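You operate a simulated robot arm through the tools that you are given. There is no shell and no other tool. Be economical: measure what you need, move in short steps, check, and stop when the job is done.

You run a simulated two-armed robot. Do the job below in one go: nothing can be reset, and whatever is moved stays where it is left.

## Task
Put the purple sensor on the grey bench away on the steel bench. Then put the wheel chock from the white bench on the top of the return damper. Then take the small carton from the white bench and put it on the top of the white counter. Then put two of the grey modules from the brown-topped red bench in the white tray behind the valves. Then take the blue stopper and put it on top of the grey case. Then fetch the orange fuse and set it on the side shelf of the blue stand. Then push the duct hatch shut. Then take the foam block from the steel bench and put it on top of the teal box. Then take the module from the steel bench and leave it on top of the brown tall carton there. Then put one of the nuts from the top of the dark bench on top of the green tin. Then put the orange sensor on the white panel tray. Do these in the order given. Set down upright: purple sensor, wheel chock, grey module, blue stopper, orange fuse, module, orange sensor.

It is judged by the outcome, as a careful person would: the job done as asked, and still so three seconds after it is handed in. It fails if anything else is knocked over, pushed out of place, dropped, spilled or broken. A push-on lid holds only when it is set on centred and level and pressed home; a screw cap is set on level and turned clockwise until tight.

## Robot
Two 7-joint arms with two-finger grippers on one trunk, on a base that drives. Base frame: it is fixed to the floor where the robot stands at the start and does not move with it; the origin is under the middle of the robot, x ahead of it, y to its left, z up. Units: m, rad, N and s.
The left shoulder is at the start at [0.06, 0.123, 0.945], the right one opposite. With the tool pointing down near the work surface each hand reaches from about 0.12 to 0.68 m from the robot's upright axis, wherever it stands, measured 20 degrees to its own side. Places, roughly: blue stopper (5x5x8 cm) [7.7, -0.1, 0.5]; duct hatch [9.4, -2.3, 0.9]; foam block (6x9x5 cm) [3.4, -6.8, 0.8]; green tin (9x9x7 cm) [4.1, -8.4, 0.8]; grey case (13x9x8 cm) [7.5, 0.1, 0.5]; grey module [1.25, -2.25, 1]; module [2.25, -6.75, 0.75]; nut [4, -8.5, 0.75]; orange fuse [7.75, 0.25, 0.5]; orange sensor (5x5x6 cm) [0.9, -2.9, 0.9]; purple sensor (5x5x6 cm) [0.7, -0.1, 0.8]; side shelf of the blue stand (17x32 cm) [7.2, -2.9, 0.38]; small carton (6x10x5 cm) [1.3, -0.9, 0.8]; steel bench [3.1, -6.6, 0.8]; tall carton [2.75, -6.75, 0.75]; teal box [3, -6.75, 0.75]; top of the return damper (76x20 cm) [3.9, -1.06, 0.52]; top of the white counter [1.4, 0.2, 0.4]; wheel chock (12x8x9 cm) [1, -0.7, 0.8]; white panel tray (21x18 cm) [3.88, -6.36, 0.8]; white tray behind the valves (83x16 cm) [2.6, -2.1, 0.5]. Payload 1.47 kg a hand.
The tool frame of a hand sits at the grasp point between the pads (the TCP): z along the fingers, y along the line on which they close. The tips reach 0.016 m beyond it. The gripper opens to 0.087 m. The gripper's body begins 0.055 m behind the TCP.
Orientation is told as [roll, pitch, yaw] about the base's x, y, z axes, in that order, counted from this pose: with the fingers straight down and closing along the base's y, the tool's x points along the base's -x, its y along +y and its z along -z.

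## Interface
- The arms move only by the tool nudge_tool. It takes "left_targets", "right_targets" or both (then of equal length, played together; a hand with none holds still); each is a list of rows, each a list of 7 numbers: the turn, a rotation vector about the base's x, y, z in rad, then the shift along the base's x, y, z in m, then the finger opening in m, from 0 to 0.087. In form: [[rx, ry, rz, tx, ty, tz, grip], ...]. A call has 1 to 12 rows; each row shifts and turns the commanded pose from where the row before left it. Each row takes 0.2 s and may step no farther than 0.05 m and 0.15 rad from the row before; otherwise, or with a gripper value out of range, the whole call is refused. Where a pose cannot be reached the arm comes as near as it can. A force on the tool above 40 N (or 10 N above the force at the start of the call, whichever is more), or a blocked arm, ends the call early, and 0.2 s more pass. Each finger travels about 0.153 m/s and halts on what it meets, pressing with about 21 N; the grip force reading is that of the motor and also rises with nothing between the fingers. The clock runs only during rows and for 0.2 s after the last one: add rows that do not move to give the fingers time. It gives the time, the measured TCP pose, the force on the tool (base axes), the opening and the grip force at its end, in the units of the frame above (readings bear some noise), with the torque about the TCP (base axes, N m) and any sound that the robot's microphone picked up.
- Cameras (640 x 400 px; columns grow to the right, rows downward): "scene" is now at [0.0919, -0.0014, 1.5033]; the picture's right is [-0.00, -1.00, 0.00], its down [-0.71, 0.00, -0.70] and it looks along [0.70, -0.00, -0.71] (base axes); focal length 286 px, centre (320, 200). "left" rides on the left gripper at [0.073, -0.012, -0.09] in its tool frame; the picture's right is [0.16, 0.99, 0.00], its down [-0.72, 0.12, -0.68] and it looks along [-0.67, 0.11, 0.73] (tool axes); focal length 247 px, centre (320, 200). "right" rides on the right gripper at [0.073, 0.012, -0.09] in its tool frame; the picture's right is [-0.16, 0.99, 0.00], its down [-0.72, -0.12, -0.68] and it looks along [-0.67, -0.11, 0.73] (tool axes); focal length 247 px, centre (320, 200). There is no depth. A picture from a camera that has moved, and an enlarged one, comes with that camera's place and axes in the base frame and with its lens.
- snapshot(camera): a new picture of that camera. It takes no simulated time.
- move_column(by): slides the trunk up (or, below 0, down) by that many m; the arms and the scene camera ride with it, the base frame stays. It gives what a move gives, with no picture.
- roll_base(legs): drives the robot by 1 to 6 legs, each [ahead, left, turn to the left] in m, m and rad, along the robot's own axes; the way and the turn of a leg run together, so that a leg with both is an arc; at most 1.5 m and 3.142 rad a leg. The arms and the cameras ride along, it lands a little off, and it stops where it bumps. It gives what a move gives.
- pan_tilt(pan, tilt): turns the head with the scene camera to pan (to the left, within 2.094 rad either way) and tilt (down, from -0.506 to 1.204), counted from straight ahead of the robot. It gives what a move gives.
- inspect(camera, box): a new picture of the part [left, top, right, bottom] of that camera's present view, enlarged. It takes no simulated time.
- hand_in(): hands the job in; it is judged then, once.

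Go step by step. Nothing tells you exact positions but the pictures and the camera data: compare them with the known pose of the tool, close in by small moves and look again before you grip or let go. The budget is 556 turns and 364 pictures, counting those below and the enlarged ones. Unless the task says otherwise, let go and move clear before handing in, and close with one line.

The tools are called after "Call:" as name(argument=value, ...) on one line, values as JSON. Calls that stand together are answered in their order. nudge_tool: Moves the arms, as the interface text tells. Its arguments: {"type":"object","properties":{"left_targets":{"type":"array","items":{"type":"array","items":{"type":"number"}}},"right_targets":{"type":"array","items":{"type":"array","items":{"type":"number"}}}},"required":[]} The other tools are called the same way: move_column (by) slides the trunk up or down; roll_base (legs) drives the base; pan_tilt (pan, tilt) turns the head that bears the scene camera; snapshot (camera) takes a picture; inspect (camera, box) takes an enlarged picture of a part of a camera's view; hand_in () hands the job in.

At the start:

```text
time_s: 0.0
left_eef_pos: [0.5224, 0.2031, 1.0737]
left_tool_rot: [0.0, 0.0, -0.001]
left_ft_force: [0.1, -0.4, 0.3]
left_wrist_torque: [-0.01, 0.01, -0.04]
left_width: 0.0871
left_grasp_force: 0.0
right_eef_pos: [0.5262, -0.3112, 1.1194]
right_tool_rot: [-0.001, -0.001, -0.001]
right_ft_force: [0.3, 0.5, -0.4]
right_wrist_torque: [-0.01, -0.02, 0.02]
right_width: 0.0868
right_grasp_force: 0.0
trunk travel left (down, up): [-0.1, 0.13]
robot x, y, heading: [0.0021, 0.0011, 0.004]
head pan, tilt: [-0.003, 0.789]
```

scene: 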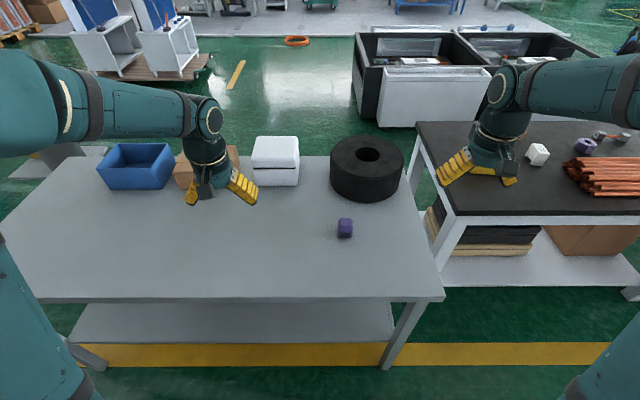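
right: 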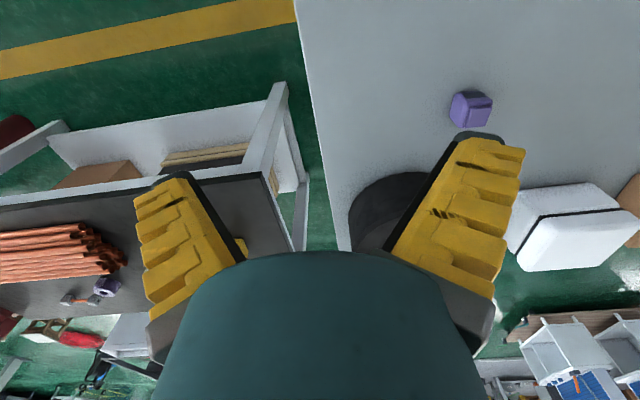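
left: 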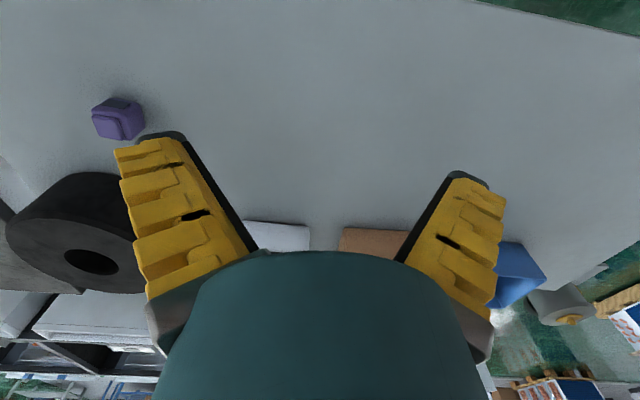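

I see the purple sensor on the grey bench near (0.64, -0.08). I will look at it closely before choosing a grasp.

Call:
inspect(camera="scene", box=[305, 190, 385, 260])

Call:
inspect(camera="right", box=[420, 70, 520, 140])

```text
5.71 times, centred on (345, 225) of scene
camera zoom: at [0.0919, -0.0014, 1.5033], right [0.0, -1.0, 0.0], down [-0.71, 0.0, -0.7], along [0.7, 0.0, -0.71], focal length 1633 px, centre (177, 57)
```

zoom: 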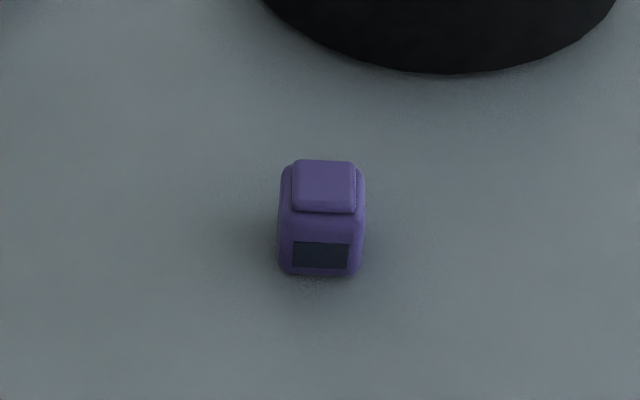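

```text
5.71 times, centred on (470, 105) of right
camera zoom: at [0.4532, -0.3007, 1.2079], right [0.16, 0.99, 0.0], down [0.72, -0.12, 0.68], along [0.67, -0.11, -0.73], focal length 1411 px, centre (-537, 743)
```

zoom: 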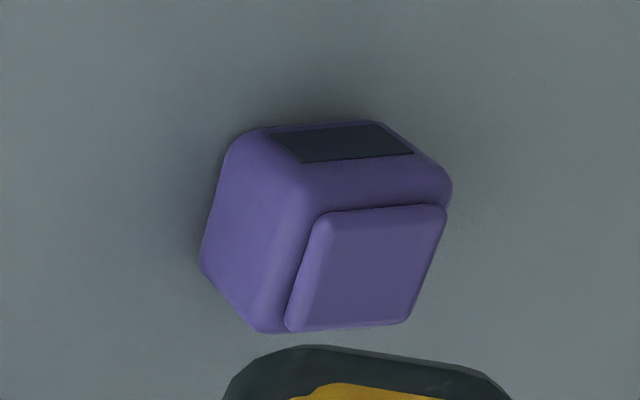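

The sensor is upright, its top at about (0.659, -0.080, 0.83), and it is aligned with the axes. I will bring the right hand above it.

Call:
nudge_tool(right_targets=[[0, 0, 0, 0.0166, 0.0289, -0.025, 0.087], [0, 0, 0, 0.0166, 0.0289, -0.025, 0.087], [0, 0, 0, 0.0166, 0.0289, -0.025, 0.087], [0, 0, 0, 0.0166, 0.0289, -0.025, 0.087], [0, 0, 0, 0.0166, 0.0289, -0.025, 0.087], [0, 0, 0, 0.0166, 0.0289, -0.025, 0.087], [0, 0, 0, 0.0166, 0.0289, -0.025, 0.087], [0, 0, 0, 0.0166, 0.0289, -0.025, 0.087], [0, 0, 0, 0, 0, 0, 0.087]])

Call:
snapshot(camera="right")

```text
time_s: 2.0
left_eef_pos: [0.5216, 0.2017, 1.0742]
left_tool_rot: [0.0, 0.0, 0.001]
left_ft_force: [-0.2, -0.1, -0.1]
left_wrist_torque: [0.02, -0.02, -0.01]
left_width: 0.0872
left_grasp_force: 0.2
right_eef_pos: [0.6598, -0.0826, 0.9185]
right_tool_rot: [-0.002, 0.0, -0.001]
right_ft_force: [-0.3, -0.5, 0.2]
right_wrist_torque: [-0.02, -0.01, 0.01]
right_width: 0.0869
right_grasp_force: 0.1
trunk travel left (down, up): [-0.1, 0.13]
robot x, y, heading: [0.0021, -0.0012, -0.004]
head pan, tilt: [-0.003, 0.789]
```

```text
358 pictures are left
camera right: at [0.5863, -0.0702, 1.0072], right [0.16, 0.99, 0.0], down [0.72, -0.12, 0.68], along [0.67, -0.11, -0.73], focal length 247 px, centre (320, 200)
```

right: 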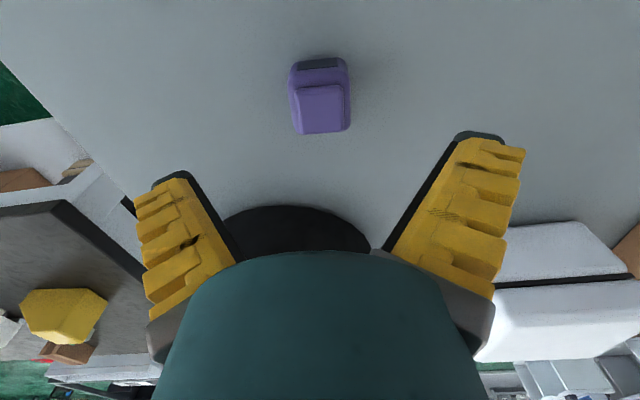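

The sensor sits right under the tool. I will lower to z of about 0.80, then close.

Call:
nudge_tool(right_targets=[[0, 0, 0, 0, 0.001, -0.04, 0.087], [0, 0, 0, 0, 0, -0.04, 0.087], [0, 0, 0, 0, 0, -0.036, 0.087], [0, 0, 0, 0, 0, 0, 0.087], [0, 0, 0, 0, 0, 0, 0.04], [0, 0, 0, 0, 0, 0, 0.03], [0, 0, 0, 0, 0, 0, 0.03]])

Call:
snapshot(camera="right")

```text
time_s: 3.6
left_eef_pos: [0.5231, 0.2037, 1.0733]
left_tool_rot: [0.0, -0.001, 0.002]
left_ft_force: [-0.3, 0.5, 0.3]
left_wrist_torque: [0.04, 0.02, 0.02]
left_width: 0.087
left_grasp_force: 0.1
right_eef_pos: [0.6587, -0.0795, 0.803]
right_tool_rot: [0.001, 0.0, -0.001]
right_ft_force: [0.5, -0.5, 1.2]
right_wrist_torque: [-0.07, -0.03, 0.02]
right_width: 0.0454
right_grasp_force: 21.1
trunk travel left (down, up): [-0.1, 0.13]
robot x, y, heading: [0.0013, -0.0021, 0.0]
head pan, tilt: [-0.003, 0.789]
```

```text
357 pictures are left
camera right: at [0.5865, -0.0687, 0.8922], right [0.16, 0.99, 0.0], down [0.72, -0.12, 0.68], along [0.67, -0.11, -0.73], focal length 247 px, centre (320, 200)
```

right: 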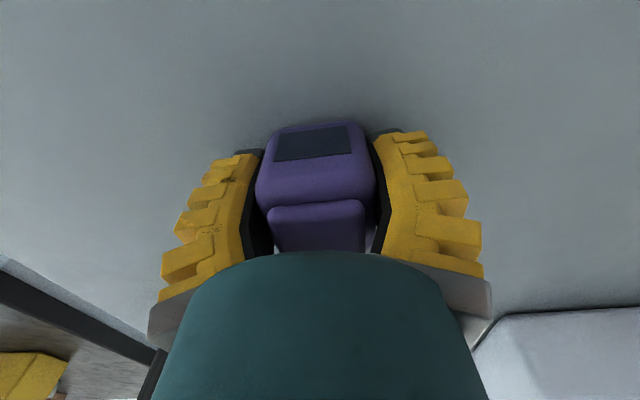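

The sensor is held at 4.5 cm. I will lift it, tuck both hands in close and look around to plan the drive.

Call:
nudge_tool(right_targets=[[0, 0, 0, 0, 0, 0.045, 0.03], [0, 0, 0, 0, 0, 0.045, 0.03], [0, 0, 0, -0.03, -0.015, 0.035, 0.03], [0, 0, 0, -0.035, -0.015, 0.03, 0.03], [0, 0, 0, -0.035, -0.015, 0.03, 0.03], [0, 0, 0, -0.035, -0.02, 0.025, 0.03], [0, 0, 0, -0.035, -0.02, 0.02, 0.03], [0, 0, 0, -0.035, -0.02, 0.02, 0.03], [0, 0, 0, -0.035, -0.02, 0.01, 0.03]], left_targets=[[0, 0, 0, 0, 0, 0, 0.087], [0, 0, 0, 0, 0, 0, 0.087], [0, 0, 0, -0.02, 0, 0, 0.087], [0, 0, 0, -0.02, 0, 0, 0.087], [0, 0, 0, -0.02, 0, 0, 0.087], [0, 0, 0, -0.02, 0, 0, 0.087], [0, 0, 0, -0.02, 0, 0, 0.087], [0, 0, 0, -0.02, 0, 0, 0.087], [0, 0, 0, -0.02, 0, 0, 0.087]])

Call:
pan_tilt(pan=-0.9, tilt=0.4)

Call:
snapshot(camera="scene")

Call:
pan_tilt(pan=-1.9, tilt=0.4)

Call:
snapshot(camera="scene")

Call:
pan_tilt(pan=0.0, tilt=0.3)

Call:
snapshot(camera="scene")

```text
time_s: 5.6
left_eef_pos: [0.3812, 0.2042, 1.0744]
left_tool_rot: [0.001, -0.002, 0.001]
left_ft_force: [-0.1, 0.0, 0.6]
left_wrist_torque: [0.02, -0.01, -0.01]
left_width: 0.0872
left_grasp_force: 0.1
right_eef_pos: [0.4185, -0.2045, 1.0638]
right_tool_rot: [-0.002, 0.0, -0.001]
right_ft_force: [-0.4, 0.4, -1.6]
right_wrist_torque: [0.01, -0.01, 0.02]
right_width: 0.045
right_grasp_force: 20.7
trunk travel left (down, up): [-0.1, 0.13]
robot x, y, heading: [0.0018, 0.002, -0.003]
head pan, tilt: [-0.003, 0.789]
```

```text
time_s: 6.8
left_eef_pos: [0.3824, 0.2033, 1.0747]
left_tool_rot: [0.001, -0.002, 0.001]
left_ft_force: [0.2, 0.0, -0.3]
left_wrist_torque: [0.02, -0.01, -0.01]
left_width: 0.0869
left_grasp_force: 0.0
right_eef_pos: [0.4206, -0.2042, 1.0623]
right_tool_rot: [0.0, -0.001, -0.002]
right_ft_force: [0.0, 0.2, -0.6]
right_wrist_torque: [-0.02, -0.04, 0.0]
right_width: 0.0449
right_grasp_force: 21.2
trunk travel left (down, up): [-0.1, 0.13]
robot x, y, heading: [-0.0022, -0.0014, 0.005]
head pan, tilt: [-0.901, 0.4]
```

```text
356 pictures are left
camera scene: at [0.0683, -0.0737, 1.5375], right [-0.78, -0.62, 0.0], down [-0.24, 0.3, -0.92], along [0.57, -0.72, -0.39], focal length 286 px, centre (320, 200)
```

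scene: 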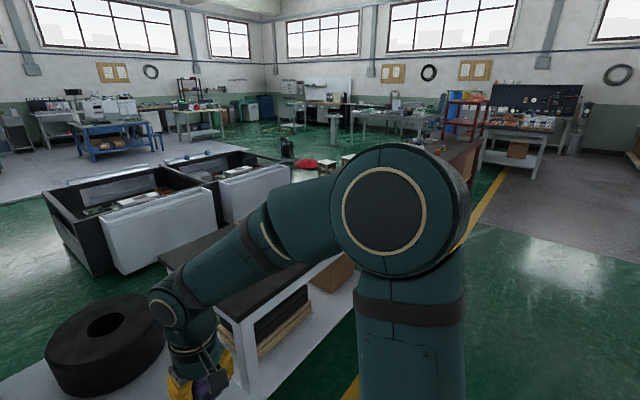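

```text
time_s: 8.1
left_eef_pos: [0.3831, 0.2029, 1.0744]
left_tool_rot: [0.002, 0.001, -0.001]
left_ft_force: [0.0, 0.1, -1.0]
left_wrist_torque: [0.01, 0.01, 0.0]
left_width: 0.0872
left_grasp_force: 0.1
right_eef_pos: [0.4206, -0.2039, 1.0629]
right_tool_rot: [0.001, 0.0, 0.0]
right_ft_force: [-0.1, 0.0, -1.1]
right_wrist_torque: [0.01, -0.02, 0.02]
right_width: 0.0451
right_grasp_force: 20.9
trunk travel left (down, up): [-0.1, 0.13]
robot x, y, heading: [-0.0019, 0.003, -0.001]
head pan, tilt: [-1.901, 0.4]
```

```text
355 pictures are left
camera scene: at [-0.0192, -0.0888, 1.5375], right [-0.95, 0.32, 0.0], down [0.13, 0.37, -0.92], along [-0.3, -0.87, -0.39], focal length 286 px, centre (320, 200)
```

scene: 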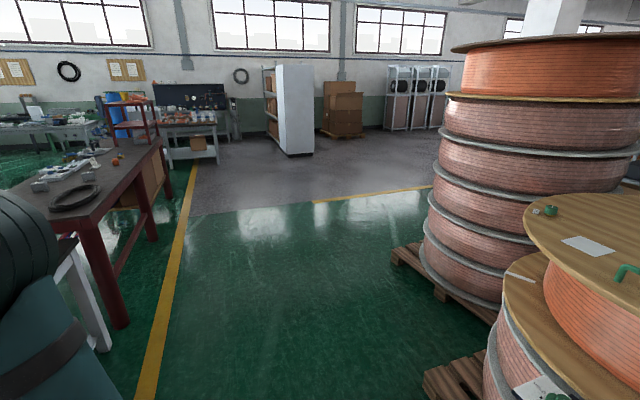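

```text
time_s: 9.9
left_eef_pos: [0.3831, 0.2041, 1.0738]
left_tool_rot: [0.0, 0.0, 0.0]
left_ft_force: [-0.7, -0.8, 0.0]
left_wrist_torque: [0.01, 0.01, -0.01]
left_width: 0.087
left_grasp_force: 0.1
right_eef_pos: [0.4214, -0.204, 1.0625]
right_tool_rot: [-0.001, 0.001, 0.0]
right_ft_force: [-0.4, -1.0, -0.4]
right_wrist_torque: [0.03, -0.02, 0.04]
right_width: 0.0449
right_grasp_force: 20.9
trunk travel left (down, up): [-0.1, 0.13]
robot x, y, heading: [-0.0003, 0.0015, -0.002]
head pan, tilt: [0.0, 0.3]
```

```text
354 pictures are left
camera scene: at [0.1041, -0.0012, 1.5468], right [0.0, -1.0, 0.0], down [-0.3, 0.0, -0.96], along [0.96, 0.0, -0.3], focal length 286 px, centre (320, 200)
```

scene: 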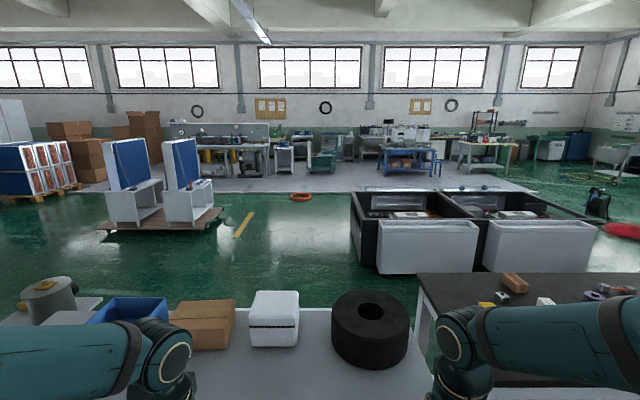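

The aisle along -y at x of about -0.15 is clear up to y of about -3.5. I back off, turn right and drive down it.

Call:
roll_base(legs=[[-0.2, 0, 0], [0, 0, -1.571], [1.5, 0, 0], [1.5, 0, 0]])

Call:
pan_tilt(pan=0.5, tilt=0.4)

Call:
snapshot(camera="scene")

```text
time_s: 29.3
left_eef_pos: [0.0098, -3.3573, 1.0744]
left_tool_rot: [0.0, 0.002, -1.567]
left_ft_force: [0.3, 1.3, -0.1]
left_wrist_torque: [-0.03, -0.03, -0.01]
left_width: 0.0872
left_grasp_force: 0.1
right_eef_pos: [-0.3983, -3.3952, 1.0629]
right_tool_rot: [-0.001, 0.001, -1.567]
right_ft_force: [0.2, 0.2, -1.5]
right_wrist_torque: [0.01, -0.01, -0.02]
right_width: 0.0448
right_grasp_force: 21.0
trunk travel left (down, up): [-0.1, 0.13]
robot x, y, heading: [-0.1939, -2.9772, -1.566]
head pan, tilt: [0.0, 0.3]
```

```text
time_s: 30.2
left_eef_pos: [0.0091, -3.357, 1.0737]
left_tool_rot: [0.0, 0.001, -1.568]
left_ft_force: [0.7, 0.3, 0.5]
left_wrist_torque: [-0.01, -0.02, 0.0]
left_width: 0.0872
left_grasp_force: 0.0
right_eef_pos: [-0.3973, -3.3964, 1.0616]
right_tool_rot: [0.0, -0.001, -1.568]
right_ft_force: [-0.2, -0.9, -2.1]
right_wrist_torque: [0.02, 0.03, -0.01]
right_width: 0.0449
right_grasp_force: 20.8
trunk travel left (down, up): [-0.1, 0.13]
robot x, y, heading: [-0.1973, -2.9736, -1.566]
head pan, tilt: [0.499, 0.4]
```

```text
353 pictures are left
camera scene: at [-0.1494, -3.0679, 1.5375], right [-0.88, -0.48, 0.0], down [-0.19, 0.34, -0.92], along [0.44, -0.81, -0.39], focal length 286 px, centre (320, 200)
```

scene: 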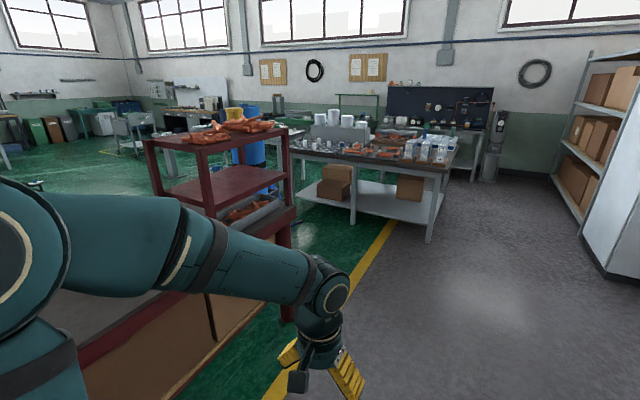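

The bench with bottles is at x 0–1.7, y about -5.9; the steel bench lies beyond it. I will go to y = -5.05, turn to face +x and look.

Call:
roll_base(legs=[[1.04, 0, 0], [1.04, 0, 0], [0, 0, 1.566]])

Call:
pan_tilt(pan=-0.4, tilt=0.35)

Call:
snapshot(camera="scene")

```text
time_s: 44.4
left_eef_pos: [0.1827, -4.8513, 1.0741]
left_tool_rot: [-0.002, -0.001, -0.007]
left_ft_force: [0.6, -1.0, -0.1]
left_wrist_torque: [-0.01, -0.02, 0.02]
left_width: 0.0869
left_grasp_force: 0.0
right_eef_pos: [0.2193, -5.2604, 1.0627]
right_tool_rot: [0.0, -0.001, -0.007]
right_ft_force: [0.4, -1.1, -1.9]
right_wrist_torque: [-0.04, 0.0, -0.01]
right_width: 0.0449
right_grasp_force: 20.8
trunk travel left (down, up): [-0.1, 0.13]
robot x, y, heading: [-0.2035, -5.0537, -0.009]
head pan, tilt: [0.499, 0.4]
```

```text
time_s: 45.6
left_eef_pos: [0.183, -4.8519, 1.0734]
left_tool_rot: [0.0, 0.001, -0.008]
left_ft_force: [-0.4, 0.0, -1.1]
left_wrist_torque: [-0.04, -0.04, 0.0]
left_width: 0.0869
left_grasp_force: 0.1
right_eef_pos: [0.2183, -5.2604, 1.0627]
right_tool_rot: [0.002, 0.0, -0.007]
right_ft_force: [0.0, -0.3, -0.9]
right_wrist_torque: [-0.02, 0.02, 0.01]
right_width: 0.0448
right_grasp_force: 20.7
trunk travel left (down, up): [-0.1, 0.13]
robot x, y, heading: [-0.2018, -5.0534, -0.008]
head pan, tilt: [-0.4, 0.351]
```

```text
352 pictures are left
camera scene: at [-0.104, -5.0913, 1.5421], right [-0.39, -0.92, 0.0], down [-0.32, 0.14, -0.94], along [0.86, -0.37, -0.34], focal length 286 px, centre (320, 200)
```

scene: 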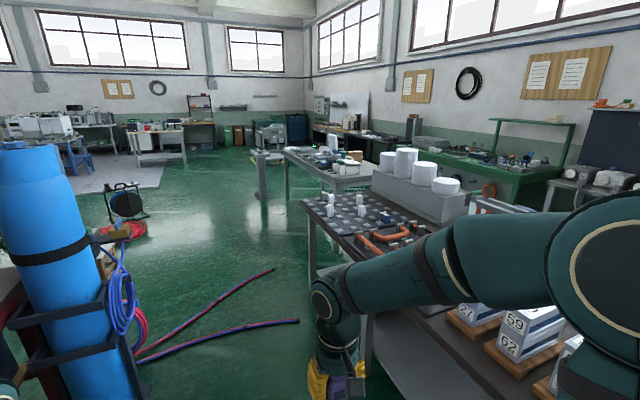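

Hoses lie across the floor between the gas cylinder and the bottle bench, so that passage is doubtful. I'll back off, sidestep round the bench's west end and look along the southern corridor.

Call:
roll_base(legs=[[-0.45, 0, 0], [0, -1.2, 0], [0, -1.2, 0]])

Call:
pan_tilt(pan=0.0, tilt=0.35)

Call:
snapshot(camera="scene")

```text
time_s: 68.9
left_eef_pos: [-0.2875, -7.2392, 1.0731]
left_tool_rot: [0.0, 0.0, -0.011]
left_ft_force: [0.1, 0.2, -0.5]
left_wrist_torque: [-0.02, 0.03, -0.01]
left_width: 0.0871
left_grasp_force: 0.2
right_eef_pos: [-0.2535, -7.6469, 1.0628]
right_tool_rot: [0.002, 0.001, -0.01]
right_ft_force: [0.0, -0.8, -0.5]
right_wrist_torque: [-0.01, 0.02, -0.02]
right_width: 0.0448
right_grasp_force: 20.9
trunk travel left (down, up): [-0.1, 0.13]
robot x, y, heading: [-0.6667, -7.4371, -0.015]
head pan, tilt: [-0.4, 0.351]
```

```text
time_s: 69.8
left_eef_pos: [-0.2864, -7.2399, 1.0734]
left_tool_rot: [-0.001, -0.001, -0.01]
left_ft_force: [1.2, 1.2, 0.3]
left_wrist_torque: [0.0, 0.01, -0.01]
left_width: 0.0872
left_grasp_force: 0.0
right_eef_pos: [-0.2531, -7.6469, 1.0638]
right_tool_rot: [0.001, 0.001, -0.009]
right_ft_force: [0.1, -0.6, -0.7]
right_wrist_torque: [0.03, -0.03, -0.02]
right_width: 0.0447
right_grasp_force: 21.0
trunk travel left (down, up): [-0.1, 0.13]
robot x, y, heading: [-0.6712, -7.437, -0.011]
head pan, tilt: [0.0, 0.351]
```

```text
351 pictures are left
camera scene: at [-0.5673, -7.4402, 1.5421], right [-0.01, -1.0, 0.0], down [-0.34, 0.0, -0.94], along [0.94, -0.01, -0.34], focal length 286 px, centre (320, 200)
```

scene: 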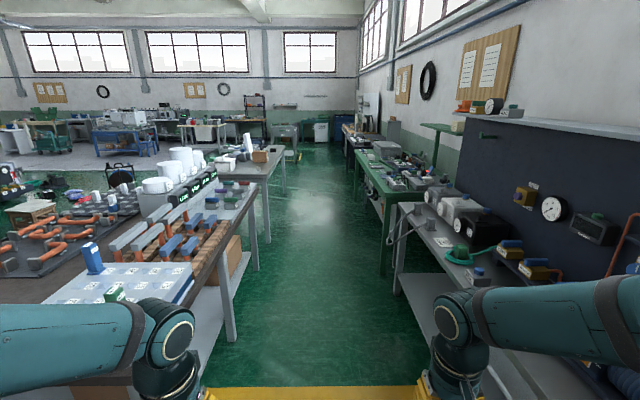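

The southern corridor (y about -7.03 to -7.8 at table height) is open and the steel bench is beyond on the left. I drive along its middle.

Call:
roll_base(legs=[[0, 0.015, 0.012], [1.2, 0, 0], [0.8, 0, 0]])

Call:
pan_tilt(pan=0.35, tilt=0.55)

Call:
snapshot(camera="scene")

```text
time_s: 80.2
left_eef_pos: [1.7138, -7.2303, 1.074]
left_tool_rot: [0.001, 0.001, -0.009]
left_ft_force: [1.3, -0.3, -0.3]
left_wrist_torque: [0.01, 0.0, -0.02]
left_width: 0.0872
left_grasp_force: 0.1
right_eef_pos: [1.7481, -7.6392, 1.0618]
right_tool_rot: [0.0, 0.0, -0.008]
right_ft_force: [1.5, -1.2, -1.6]
right_wrist_torque: [0.02, 0.0, 0.0]
right_width: 0.0445
right_grasp_force: 21.0
trunk travel left (down, up): [-0.1, 0.13]
robot x, y, heading: [1.3283, -7.4275, -0.009]
head pan, tilt: [0.0, 0.351]
```

```text
time_s: 81.0
left_eef_pos: [1.7138, -7.2307, 1.0742]
left_tool_rot: [0.0, 0.0, -0.008]
left_ft_force: [-0.2, -0.7, 0.5]
left_wrist_torque: [0.0, -0.02, 0.03]
left_width: 0.0871
left_grasp_force: 0.0
right_eef_pos: [1.747, -7.6378, 1.0621]
right_tool_rot: [0.0, -0.001, -0.009]
right_ft_force: [0.1, 0.5, -1.3]
right_wrist_torque: [0.0, -0.02, 0.0]
right_width: 0.0448
right_grasp_force: 21.5
trunk travel left (down, up): [-0.1, 0.13]
robot x, y, heading: [1.3291, -7.4293, -0.006]
head pan, tilt: [0.351, 0.55]
```

```text
350 pictures are left
camera scene: at [1.4244, -7.4022, 1.5239], right [0.34, -0.94, 0.0], down [-0.49, -0.17, -0.85], along [0.8, 0.29, -0.52], focal length 286 px, centre (320, 200)
```

scene: 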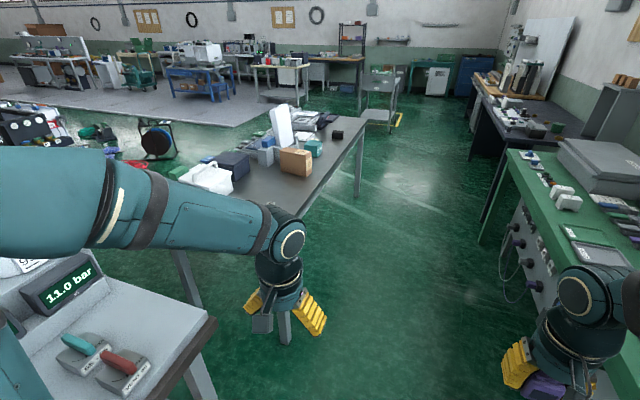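

The steel bench is ahead-left. I zoom in on its contents.

Call:
inspect(camera="scene", box=[170, 90, 410, 240])

```text
2.67 times, centred on (290, 165) of scene
camera zoom: at [1.4244, -7.4022, 1.5239], right [0.34, -0.94, 0.0], down [-0.49, -0.17, -0.85], along [0.8, 0.29, -0.52], focal length 762 px, centre (400, 293)
```

zoom: 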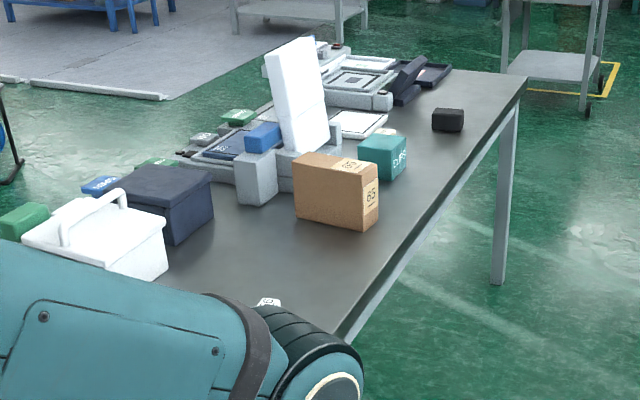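

The bench's free space lies right of the black foam block, at about (3.65, -6.72). I drive alongside and turn to face the bench.

Call:
roll_base(legs=[[1.1, 0.02, 0.006], [1.07, 0.01, 0], [0, 0, 1.571]])

Call:
pan_tilt(pan=0.0, tilt=0.75)

Call:
snapshot(camera="scene")

```text
time_s: 95.6
left_eef_pos: [3.314, -7.044, 1.0733]
left_tool_rot: [0.0, 0.001, 1.548]
left_ft_force: [0.3, 0.5, 0.1]
left_wrist_torque: [-0.02, 0.03, -0.04]
left_width: 0.087
left_grasp_force: 0.0
right_eef_pos: [3.7228, -7.0152, 1.0623]
right_tool_rot: [-0.001, -0.001, 1.549]
right_ft_force: [-0.4, 0.5, -0.4]
right_wrist_torque: [0.0, -0.01, 0.02]
right_width: 0.0449
right_grasp_force: 21.1
trunk travel left (down, up): [-0.1, 0.13]
robot x, y, heading: [3.5095, -7.427, 1.544]
head pan, tilt: [0.351, 0.55]
```

```text
time_s: 96.5
left_eef_pos: [3.3137, -7.0436, 1.0743]
left_tool_rot: [0.001, -0.001, 1.549]
left_ft_force: [-0.4, -0.5, -0.3]
left_wrist_torque: [-0.04, -0.01, 0.01]
left_width: 0.0869
left_grasp_force: 0.1
right_eef_pos: [3.7216, -7.0137, 1.0621]
right_tool_rot: [0.0, 0.0, 1.547]
right_ft_force: [-0.9, 0.3, -1.0]
right_wrist_torque: [-0.03, -0.01, 0.01]
right_width: 0.0449
right_grasp_force: 20.6
trunk travel left (down, up): [-0.1, 0.13]
robot x, y, heading: [3.5083, -7.4296, 1.548]
head pan, tilt: [0.0, 0.75]
```

```text
348 pictures are left
camera scene: at [3.5119, -7.3387, 1.5065], right [1.0, -0.02, 0.0], down [-0.01, -0.68, -0.73], along [0.02, 0.73, -0.68], focal length 286 px, centre (320, 200)
```

scene: 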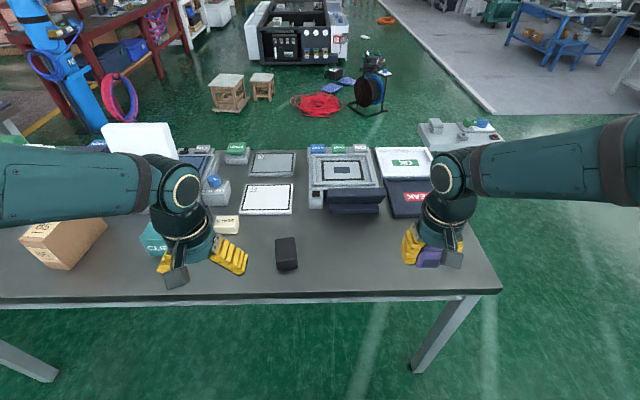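

The robot faces the steel bench. Free space lies right of the foam block near (3.72, -6.79); I bring the sensor over it and lower part way.

Call:
nudge_tool(right_targets=[[0, 0, 0.022, 0, 0.045, 0, 0.03], [0, 0, 0, 0, 0.045, 0, 0.03], [0, 0, 0, 0, 0.045, -0.02, 0.03], [0, 0, 0, 0, 0.045, -0.02, 0.03], [0, 0, 0, 0, 0.044, -0.02, 0.03], [0, 0, 0, 0, 0, -0.045, 0.03], [0, 0, 0, 0, 0, -0.045, 0.03], [0, 0, 0, 0, 0, -0.045, 0.03], [0, 0, 0, 0, 0, 0, 0.03]])

Call:
snapshot(camera="scene")

Call:
snapshot(camera="right")

```text
time_s: 98.5
left_eef_pos: [3.3137, -7.0439, 1.0747]
left_tool_rot: [0.001, -0.001, 1.549]
left_ft_force: [-0.1, 0.3, 0.3]
left_wrist_torque: [-0.01, -0.01, -0.02]
left_width: 0.087
left_grasp_force: 0.0
right_eef_pos: [3.7223, -6.7909, 0.8679]
right_tool_rot: [0.0, 0.001, 1.571]
right_ft_force: [0.2, 0.6, -2.0]
right_wrist_torque: [0.0, -0.02, 0.01]
right_width: 0.0447
right_grasp_force: 20.8
trunk travel left (down, up): [-0.1, 0.13]
robot x, y, heading: [3.5047, -7.4315, 1.552]
head pan, tilt: [0.0, 0.75]
```

```text
347 pictures are left
camera scene: at [3.5119, -7.339, 1.5065], right [1.0, -0.02, 0.0], down [-0.02, -0.68, -0.73], along [0.02, 0.73, -0.68], focal length 286 px, centre (320, 200)
```

scene: 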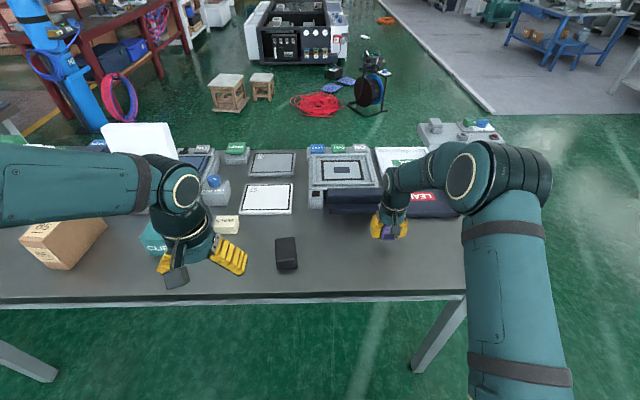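

```text
346 pictures are left
camera right: at [3.7106, -6.8642, 0.9564], right [-0.99, 0.16, 0.0], down [0.12, 0.72, 0.68], along [0.11, 0.67, -0.73], focal length 247 px, centre (320, 200)
```

right: 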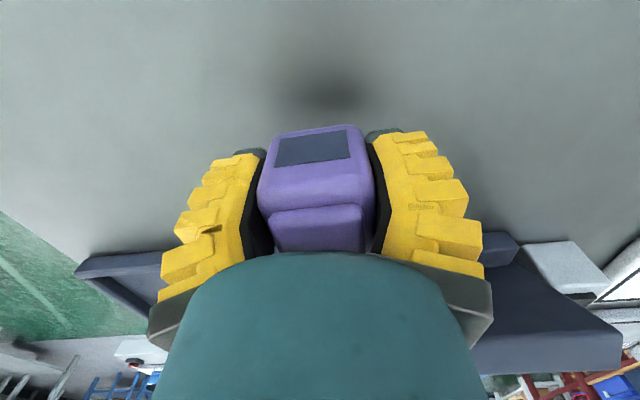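

The spot is clear. I lower to near the surface and then in small steps to contact.

Call:
nudge_tool(right_targets=[[0, 0, 0, 0, 0, -0.03, 0.03], [0, 0, 0, 0, 0, -0.02, 0.03], [0, 0, 0, 0, 0, -0.005, 0.03], [0, 0, 0, 0, 0, -0.003, 0.03], [0, 0, 0, 0, 0, -0.003, 0.03], [0, 0, 0, 0, 0, -0.003, 0.03], [0, 0, 0, 0, 0, 0, 0.03]])

Call:
snapshot(camera="right")

```text
time_s: 99.6
left_eef_pos: [3.314, -7.0452, 1.0748]
left_tool_rot: [0.0, -0.001, 1.547]
left_ft_force: [-0.3, 0.2, 0.4]
left_wrist_torque: [0.0, 0.0, 0.0]
left_width: 0.0873
left_grasp_force: 0.0
right_eef_pos: [3.7221, -6.7888, 0.8148]
right_tool_rot: [-0.001, -0.011, 1.571]
right_ft_force: [-0.5, -5.6, 18.6]
right_wrist_torque: [-0.38, 0.11, 0.07]
right_width: 0.0443
right_grasp_force: 21.2
trunk travel left (down, up): [-0.1, 0.13]
robot x, y, heading: [3.5086, -7.428, 1.55]
head pan, tilt: [0.0, 0.75]
stopped in row 5 (right hand): the force on the tool passed its limit at 45 N (the readings are from after the stop); the commanded pose is now the measured one
```

```text
345 pictures are left
camera right: at [3.7107, -6.8632, 0.9035], right [-0.99, 0.16, 0.0], down [0.12, 0.72, 0.69], along [0.11, 0.68, -0.73], focal length 247 px, centre (320, 200)
```

right: 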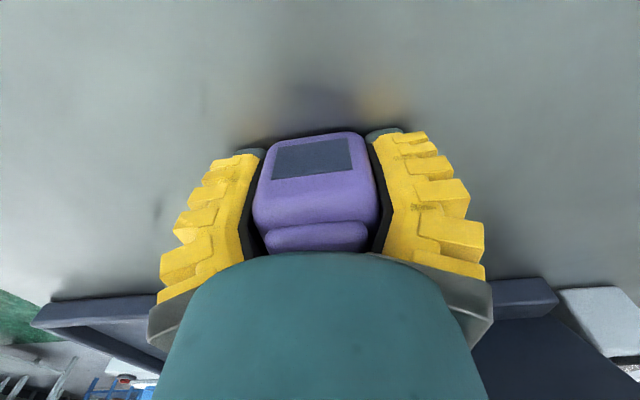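

It is in contact with the bench at TCP z 0.815. I relieve the force by 2 mm, open and check.

Call:
nudge_tool(right_targets=[[0, 0, 0, 0, 0, 0.001, 0.03], [0, 0, 0, 0, 0, 0, 0.06], [0, 0, 0, 0, 0, 0, 0.087], [0, 0, 0, 0, 0, 0.03, 0.087], [0, 0, 0, 0, 0, 0.04, 0.087], [0, 0, 0, 0, -0.02, 0.04, 0.087]])

Call:
snapshot(camera="right")

```text
time_s: 101.0
left_eef_pos: [3.3142, -7.045, 1.0748]
left_tool_rot: [0.0, -0.001, 1.55]
left_ft_force: [0.5, 1.1, 0.1]
left_wrist_torque: [0.01, -0.01, -0.02]
left_width: 0.0871
left_grasp_force: 0.0
right_eef_pos: [3.7223, -6.8103, 0.9252]
right_tool_rot: [0.0, -0.008, 1.57]
right_ft_force: [-0.5, 0.1, -0.8]
right_wrist_torque: [-0.01, 0.0, 0.01]
right_width: 0.0872
right_grasp_force: 0.0
trunk travel left (down, up): [-0.1, 0.13]
robot x, y, heading: [3.5088, -7.4311, 1.549]
head pan, tilt: [0.0, 0.75]
```

```text
344 pictures are left
camera right: at [3.7107, -6.8848, 1.0137], right [-0.99, 0.16, 0.0], down [0.12, 0.72, 0.69], along [0.11, 0.68, -0.73], focal length 247 px, centre (320, 200)
```

right: 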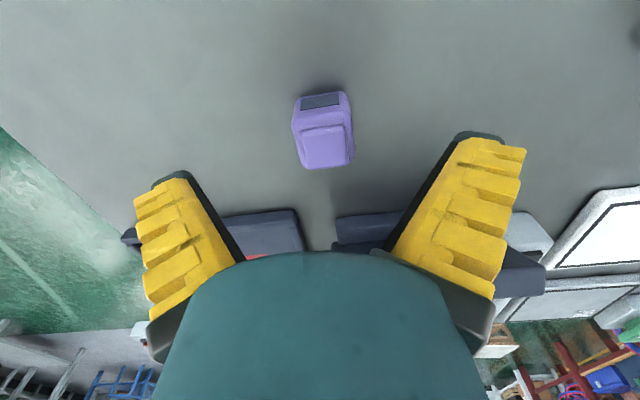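

The purple sensor stands upright on the steel bench. I tuck the right hand back and look north for a shorter way to the white bench.

Call:
nudge_tool(right_targets=[[0, 0, 0, 0, -0.01, 0.045, 0.087], [0, 0, 0, 0, -0.035, 0.035, 0.087], [0, 0, 0, 0, -0.035, 0.035, 0.087], [0, 0, 0, 0, -0.045, 0.02, 0.087], [0, 0, 0, 0, -0.045, 0.01, 0.087], [0, 0, 0, 0, -0.045, 0.0, 0.087], [0, 0, -0.022, 0, 0, 0, 0.087]])

Call:
pan_tilt(pan=0.3, tilt=0.3)

Call:
snapshot(camera="scene")

Call:
pan_tilt(pan=-0.7, tilt=0.3)

Call:
snapshot(camera="scene")

```text
time_s: 102.6
left_eef_pos: [3.3137, -7.043, 1.0731]
left_tool_rot: [0.001, -0.001, 1.55]
left_ft_force: [-0.3, 0.5, 0.5]
left_wrist_torque: [-0.04, -0.02, 0.01]
left_width: 0.0872
left_grasp_force: 0.0
right_eef_pos: [3.7234, -7.0233, 1.0681]
right_tool_rot: [-0.001, -0.006, 1.548]
right_ft_force: [0.9, 0.6, -1.1]
right_wrist_torque: [-0.02, -0.02, -0.02]
right_width: 0.087
right_grasp_force: 0.0
trunk travel left (down, up): [-0.1, 0.13]
robot x, y, heading: [3.5061, -7.4285, 1.547]
head pan, tilt: [0.0, 0.75]
```

```text
time_s: 103.5
left_eef_pos: [3.3142, -7.0437, 1.075]
left_tool_rot: [0.0, 0.0, 1.548]
left_ft_force: [-0.4, 0.1, 0.5]
left_wrist_torque: [0.01, -0.03, 0.03]
left_width: 0.087
left_grasp_force: 0.0
right_eef_pos: [3.7228, -7.0235, 1.0688]
right_tool_rot: [0.0, -0.008, 1.549]
right_ft_force: [0.6, -0.4, 0.7]
right_wrist_torque: [0.04, 0.02, -0.03]
right_width: 0.0872
right_grasp_force: 0.0
trunk travel left (down, up): [-0.1, 0.13]
robot x, y, heading: [3.5105, -7.4314, 1.55]
head pan, tilt: [0.3, 0.3]
```

```text
343 pictures are left
camera scene: at [3.4846, -7.3318, 1.5467], right [0.96, 0.27, 0.0], down [0.08, -0.29, -0.95], along [-0.26, 0.92, -0.3], focal length 286 px, centre (320, 200)
```

scene: 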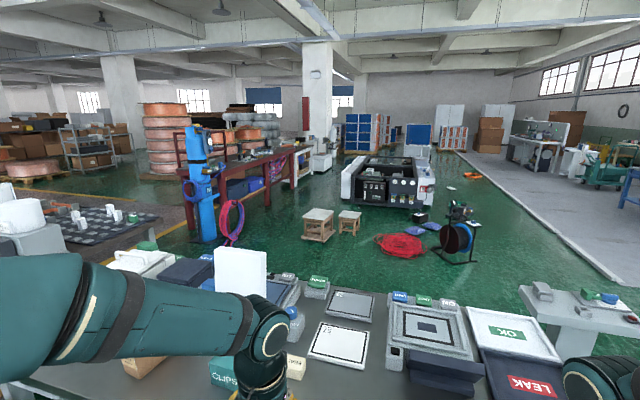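

```text
time_s: 104.8
left_eef_pos: [3.3146, -7.0447, 1.0737]
left_tool_rot: [0.0, 0.0, 1.547]
left_ft_force: [-0.7, -0.5, -0.8]
left_wrist_torque: [0.04, -0.01, 0.01]
left_width: 0.0868
left_grasp_force: 0.1
right_eef_pos: [3.7236, -7.0228, 1.0696]
right_tool_rot: [-0.001, -0.009, 1.548]
right_ft_force: [0.7, 0.3, -0.4]
right_wrist_torque: [0.02, 0.01, 0.0]
right_width: 0.0868
right_grasp_force: 0.1
trunk travel left (down, up): [-0.1, 0.13]
robot x, y, heading: [3.5088, -7.4302, 1.545]
head pan, tilt: [-0.7, 0.3]
```

```text
342 pictures are left
camera scene: at [3.5718, -7.3516, 1.5468], right [0.75, -0.66, 0.0], down [-0.2, -0.22, -0.96], along [0.63, 0.72, -0.3], focal length 286 px, centre (320, 200)
```

scene: 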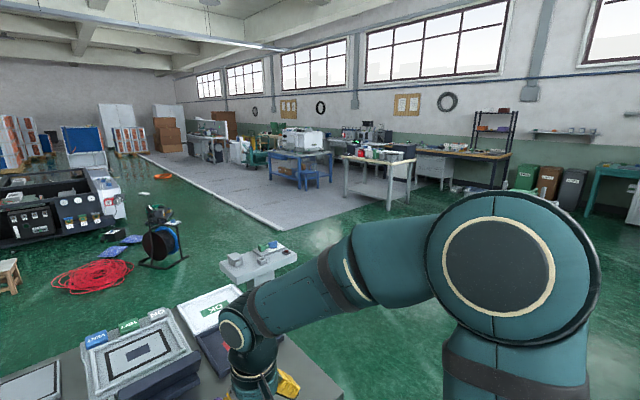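

Both ways are about as long; the west corridor is known to be clear, so I retrace it in reverse.

Call:
roll_base(legs=[[0, 0, -1.548], [-1.4, 0, 0], [-1.4, 0, 0], [-1.4, 0, 0]])

```text
time_s: 128.6
left_eef_pos: [-0.2863, -7.1809, 1.0743]
left_tool_rot: [0.0, 0.0, -0.02]
left_ft_force: [0.0, 0.3, -0.1]
left_wrist_torque: [0.05, 0.02, 0.01]
left_width: 0.087
left_grasp_force: 0.1
right_eef_pos: [-0.2644, -7.5885, 1.0694]
right_tool_rot: [-0.001, -0.008, -0.019]
right_ft_force: [-0.5, -0.4, -0.6]
right_wrist_torque: [0.01, -0.01, 0.05]
right_width: 0.0872
right_grasp_force: 0.1
trunk travel left (down, up): [-0.1, 0.13]
robot x, y, heading: [-0.6692, -7.3774, -0.02]
head pan, tilt: [-0.7, 0.3]
```

Call:
roll_base(legs=[[0, 1.2, 0.02], [0, 1.2, 0], [0.35, 0, 0], [0, 1.4, 0], [0, 1.4, 0], [0, 1.3, 0]])

Call:
pan_tilt(pan=0.0, tilt=0.6)

Call:
snapshot(camera="scene")

```text
time_s: 186.8
left_eef_pos: [0.0859, -0.6905, 1.0741]
left_tool_rot: [0.001, -0.001, -0.022]
left_ft_force: [-0.6, -0.3, -0.2]
left_wrist_torque: [-0.01, -0.04, 0.01]
left_width: 0.0869
left_grasp_force: 0.0
right_eef_pos: [0.1078, -1.1, 1.0683]
right_tool_rot: [0.0, -0.01, -0.023]
right_ft_force: [-0.4, -0.2, 0.4]
right_wrist_torque: [-0.02, 0.0, -0.03]
right_width: 0.0869
right_grasp_force: 0.1
trunk travel left (down, up): [-0.1, 0.13]
robot x, y, heading: [-0.2958, -0.8852, -0.019]
head pan, tilt: [-0.7, 0.3]
```

```text
time_s: 187.9
left_eef_pos: [0.0856, -0.691, 1.0734]
left_tool_rot: [0.0, -0.001, -0.02]
left_ft_force: [-0.4, 0.1, -0.4]
left_wrist_torque: [0.01, -0.01, -0.01]
left_width: 0.0871
left_grasp_force: 0.1
right_eef_pos: [0.1074, -1.0985, 1.0699]
right_tool_rot: [-0.001, -0.008, -0.02]
right_ft_force: [-1.4, 0.3, 0.8]
right_wrist_torque: [-0.03, 0.0, 0.0]
right_width: 0.0868
right_grasp_force: 0.1
trunk travel left (down, up): [-0.1, 0.13]
robot x, y, heading: [-0.2997, -0.8888, -0.024]
head pan, tilt: [0.0, 0.6]
```

```text
341 pictures are left
camera scene: at [-0.2008, -0.8892, 1.5193], right [-0.02, -1.0, 0.0], down [-0.56, 0.01, -0.83], along [0.83, -0.02, -0.56], focal length 286 px, centre (320, 200)
```

scene: 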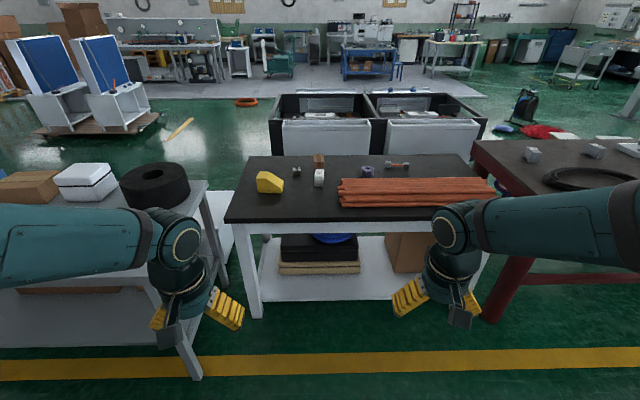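

I see the yellow wedge chock at about (1.0, -0.68) on the white bench and the small brown carton beyond it; the low white counter is behind the grey bench. I close in to reach the chock with the left hand.

Call:
roll_base(legs=[[0.65, 0.03, 0.022]])

Call:
pan_tilt(pan=0.0, tilt=0.7)

Call:
snapshot(camera="scene")

Call:
snapshot(camera="left")

```text
time_s: 191.6
left_eef_pos: [0.734, -0.6568, 1.0743]
left_tool_rot: [0.0, -0.001, 0.004]
left_ft_force: [0.1, 0.0, -1.0]
left_wrist_torque: [0.02, 0.03, 0.0]
left_width: 0.087
left_grasp_force: 0.0
right_eef_pos: [0.7667, -1.0645, 1.0688]
right_tool_rot: [0.001, -0.008, 0.003]
right_ft_force: [-0.2, -0.9, -0.3]
right_wrist_torque: [0.01, 0.0, -0.01]
right_width: 0.0872
right_grasp_force: 0.1
trunk travel left (down, up): [-0.1, 0.13]
robot x, y, heading: [0.3534, -0.8598, 0.001]
head pan, tilt: [0.0, 0.6]
```

```text
time_s: 192.2
left_eef_pos: [0.7332, -0.6558, 1.0738]
left_tool_rot: [0.0, -0.001, 0.004]
left_ft_force: [0.3, -0.2, 0.1]
left_wrist_torque: [0.04, 0.01, 0.02]
left_width: 0.0872
left_grasp_force: 0.1
right_eef_pos: [0.7652, -1.0652, 1.0698]
right_tool_rot: [-0.001, -0.009, 0.004]
right_ft_force: [-1.1, -0.9, -0.7]
right_wrist_torque: [0.02, 0.01, -0.03]
right_width: 0.0872
right_grasp_force: 0.2
trunk travel left (down, up): [-0.1, 0.13]
robot x, y, heading: [0.3502, -0.862, 0.006]
head pan, tilt: [0.0, 0.7]
```

```text
340 pictures are left
camera scene: at [0.4483, -0.8623, 1.5107], right [0.0, -1.0, 0.0], down [-0.64, 0.0, -0.77], along [0.77, 0.0, -0.64], focal length 286 px, centre (320, 200)
```

scene: 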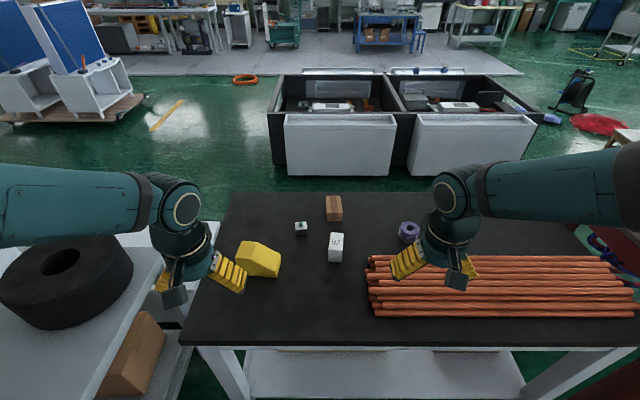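

```text
339 pictures are left
camera left: at [0.6618, -0.6704, 1.1639], right [-0.16, 0.99, 0.0], down [0.72, 0.12, 0.68], along [0.67, 0.11, -0.73], focal length 247 px, centre (320, 200)
```

left: 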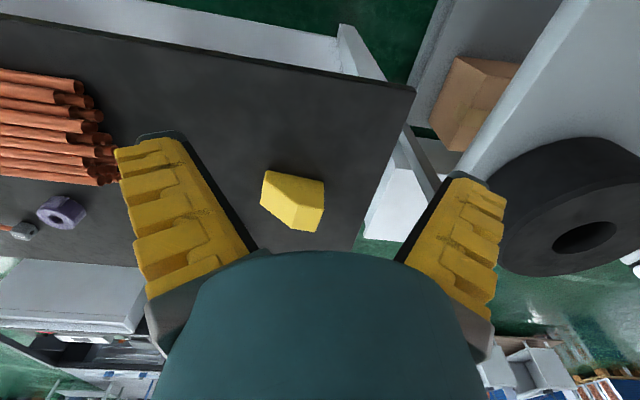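

I zoom on the chock to see its orientation.

Call:
inspect(camera="scene", box=[215, 215, 311, 275])

Call:
inspect(camera="left", box=[240, 155, 340, 240])

```text
6.67 times, centred on (263, 245) of scene
camera zoom: at [0.4483, -0.8623, 1.5107], right [0.0, -1.0, 0.0], down [-0.64, 0.0, -0.77], along [0.77, 0.0, -0.64], focal length 1905 px, centre (700, -100)
```

zoom: 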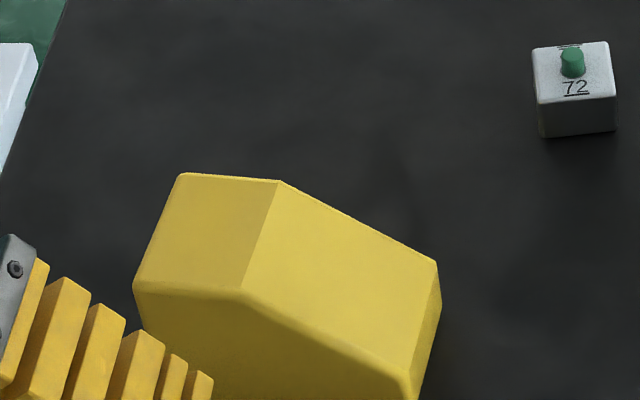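

```text
4.71 times, centred on (290, 198) of left
camera zoom: at [0.6618, -0.6704, 1.1639], right [-0.16, 0.99, 0.0], down [0.72, 0.12, 0.68], along [0.67, 0.11, -0.73], focal length 1162 px, centre (461, 212)
```

zoom: 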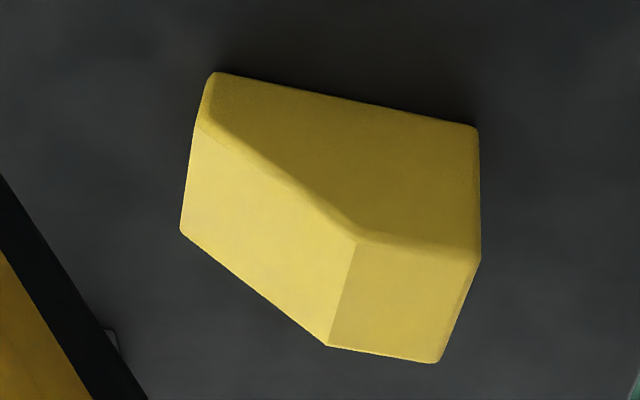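

The chock lies with its length along y (turned about -5°), 7–8 cm wide along x, top at z 0.838 and ridge near (1.016, -0.663). I move the base 6 cm closer and turn the left hand so that it closes along x.

Call:
roll_base(legs=[[0.06, 0, 0]])

Call:
nudge_tool(left_targets=[[0, 0, 0.135, 0.02, 0, -0.01, 0.087], [0, 0, 0.135, 0.02, 0, -0.01, 0.087], [0, 0, 0.135, 0.02, 0, -0.01, 0.087], [0, 0, 0.135, 0.02, 0, -0.01, 0.087], [0, 0, 0.135, 0.02, 0, -0.01, 0.087], [0, 0, 0.135, 0.02, 0, -0.01, 0.087], [0, 0, 0.135, 0.02, 0, -0.01, 0.087], [0, 0, 0.135, 0.02, 0, -0.01, 0.087], [0, 0, 0.135, 0.02, 0, -0.01, 0.087], [0, 0, 0.135, 0.02, 0, -0.01, 0.087], [0, 0, 0.13, 0.02, 0, -0.01, 0.087]])

Call:
snapshot(camera="left")

```text
time_s: 193.2
left_eef_pos: [0.7951, -0.6575, 1.0731]
left_tool_rot: [0.001, 0.001, 0.003]
left_ft_force: [0.7, 0.4, 0.7]
left_wrist_torque: [0.01, 0.04, 0.04]
left_width: 0.0869
left_grasp_force: 0.0
right_eef_pos: [0.8263, -1.0642, 1.0683]
right_tool_rot: [-0.001, -0.006, 0.003]
right_ft_force: [1.2, -0.4, -0.5]
right_wrist_torque: [-0.02, 0.0, 0.01]
right_width: 0.087
right_grasp_force: 0.0
trunk travel left (down, up): [-0.1, 0.13]
robot x, y, heading: [0.4129, -0.8617, -0.0]
head pan, tilt: [0.0, 0.7]
```

```text
time_s: 195.6
left_eef_pos: [1.0149, -0.6568, 0.9635]
left_tool_rot: [0.0, 0.0, 1.483]
left_ft_force: [-0.1, 1.1, 0.0]
left_wrist_torque: [-0.02, 0.01, 0.0]
left_width: 0.0868
left_grasp_force: 0.2
right_eef_pos: [0.8263, -1.0641, 1.068]
right_tool_rot: [0.001, -0.007, 0.003]
right_ft_force: [-0.1, 0.0, 0.6]
right_wrist_torque: [0.0, 0.04, -0.02]
right_width: 0.0871
right_grasp_force: 0.1
trunk travel left (down, up): [-0.1, 0.13]
robot x, y, heading: [0.4129, -0.8601, 0.002]
head pan, tilt: [0.0, 0.7]
```

```text
336 pictures are left
camera left: at [1.0201, -0.7325, 1.0541], right [-1.0, -0.07, 0.0], down [-0.05, 0.73, 0.68], along [-0.05, 0.68, -0.73], focal length 247 px, centre (320, 200)
```

left: 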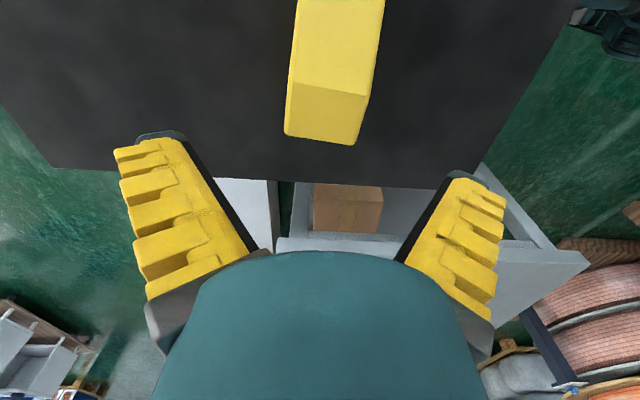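

The chock is about 7 cm wide and centred near (1.011, -0.65) under the hand. I lower over it.

Call:
nudge_tool(left_targets=[[0, 0, 0, -0.004, 0.009, -0.04, 0.087], [0, 0, 0, 0, 0, -0.04, 0.087], [0, 0, 0, 0, 0, -0.04, 0.087], [0, 0, 0, 0, 0, -0.025, 0.087], [0, 0, 0, 0, 0, -0.02, 0.087], [0, 0, 0, 0, 0, 0, 0.087]])

Call:
snapshot(camera="left")

```text
time_s: 196.9
left_eef_pos: [1.0136, -0.6479, 0.8065]
left_tool_rot: [-0.016, -0.002, 1.483]
left_ft_force: [-2.6, 0.6, 23.1]
left_wrist_torque: [-0.33, 0.29, -0.11]
left_width: 0.0903
left_grasp_force: 20.8
right_eef_pos: [0.8227, -1.0644, 1.0699]
right_tool_rot: [0.001, -0.008, 0.003]
right_ft_force: [-0.4, -0.3, -0.7]
right_wrist_torque: [0.03, -0.02, 0.0]
right_width: 0.0871
right_grasp_force: 0.1
trunk travel left (down, up): [-0.1, 0.13]
robot x, y, heading: [0.4134, -0.8638, 0.006]
head pan, tilt: [0.0, 0.7]
stopped in row 6 (left hand): the force on the tool passed its limit at 55 N (the readings are from after the stop); the commanded pose is now the measured one
```

```text
335 pictures are left
camera left: at [1.0176, -0.7222, 0.8962], right [-1.0, -0.07, -0.02], down [-0.06, 0.73, 0.68], along [-0.04, 0.68, -0.73], focal length 247 px, centre (320, 200)
```

left: 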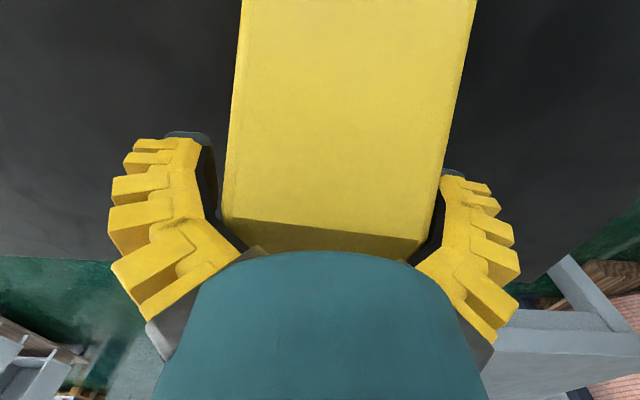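

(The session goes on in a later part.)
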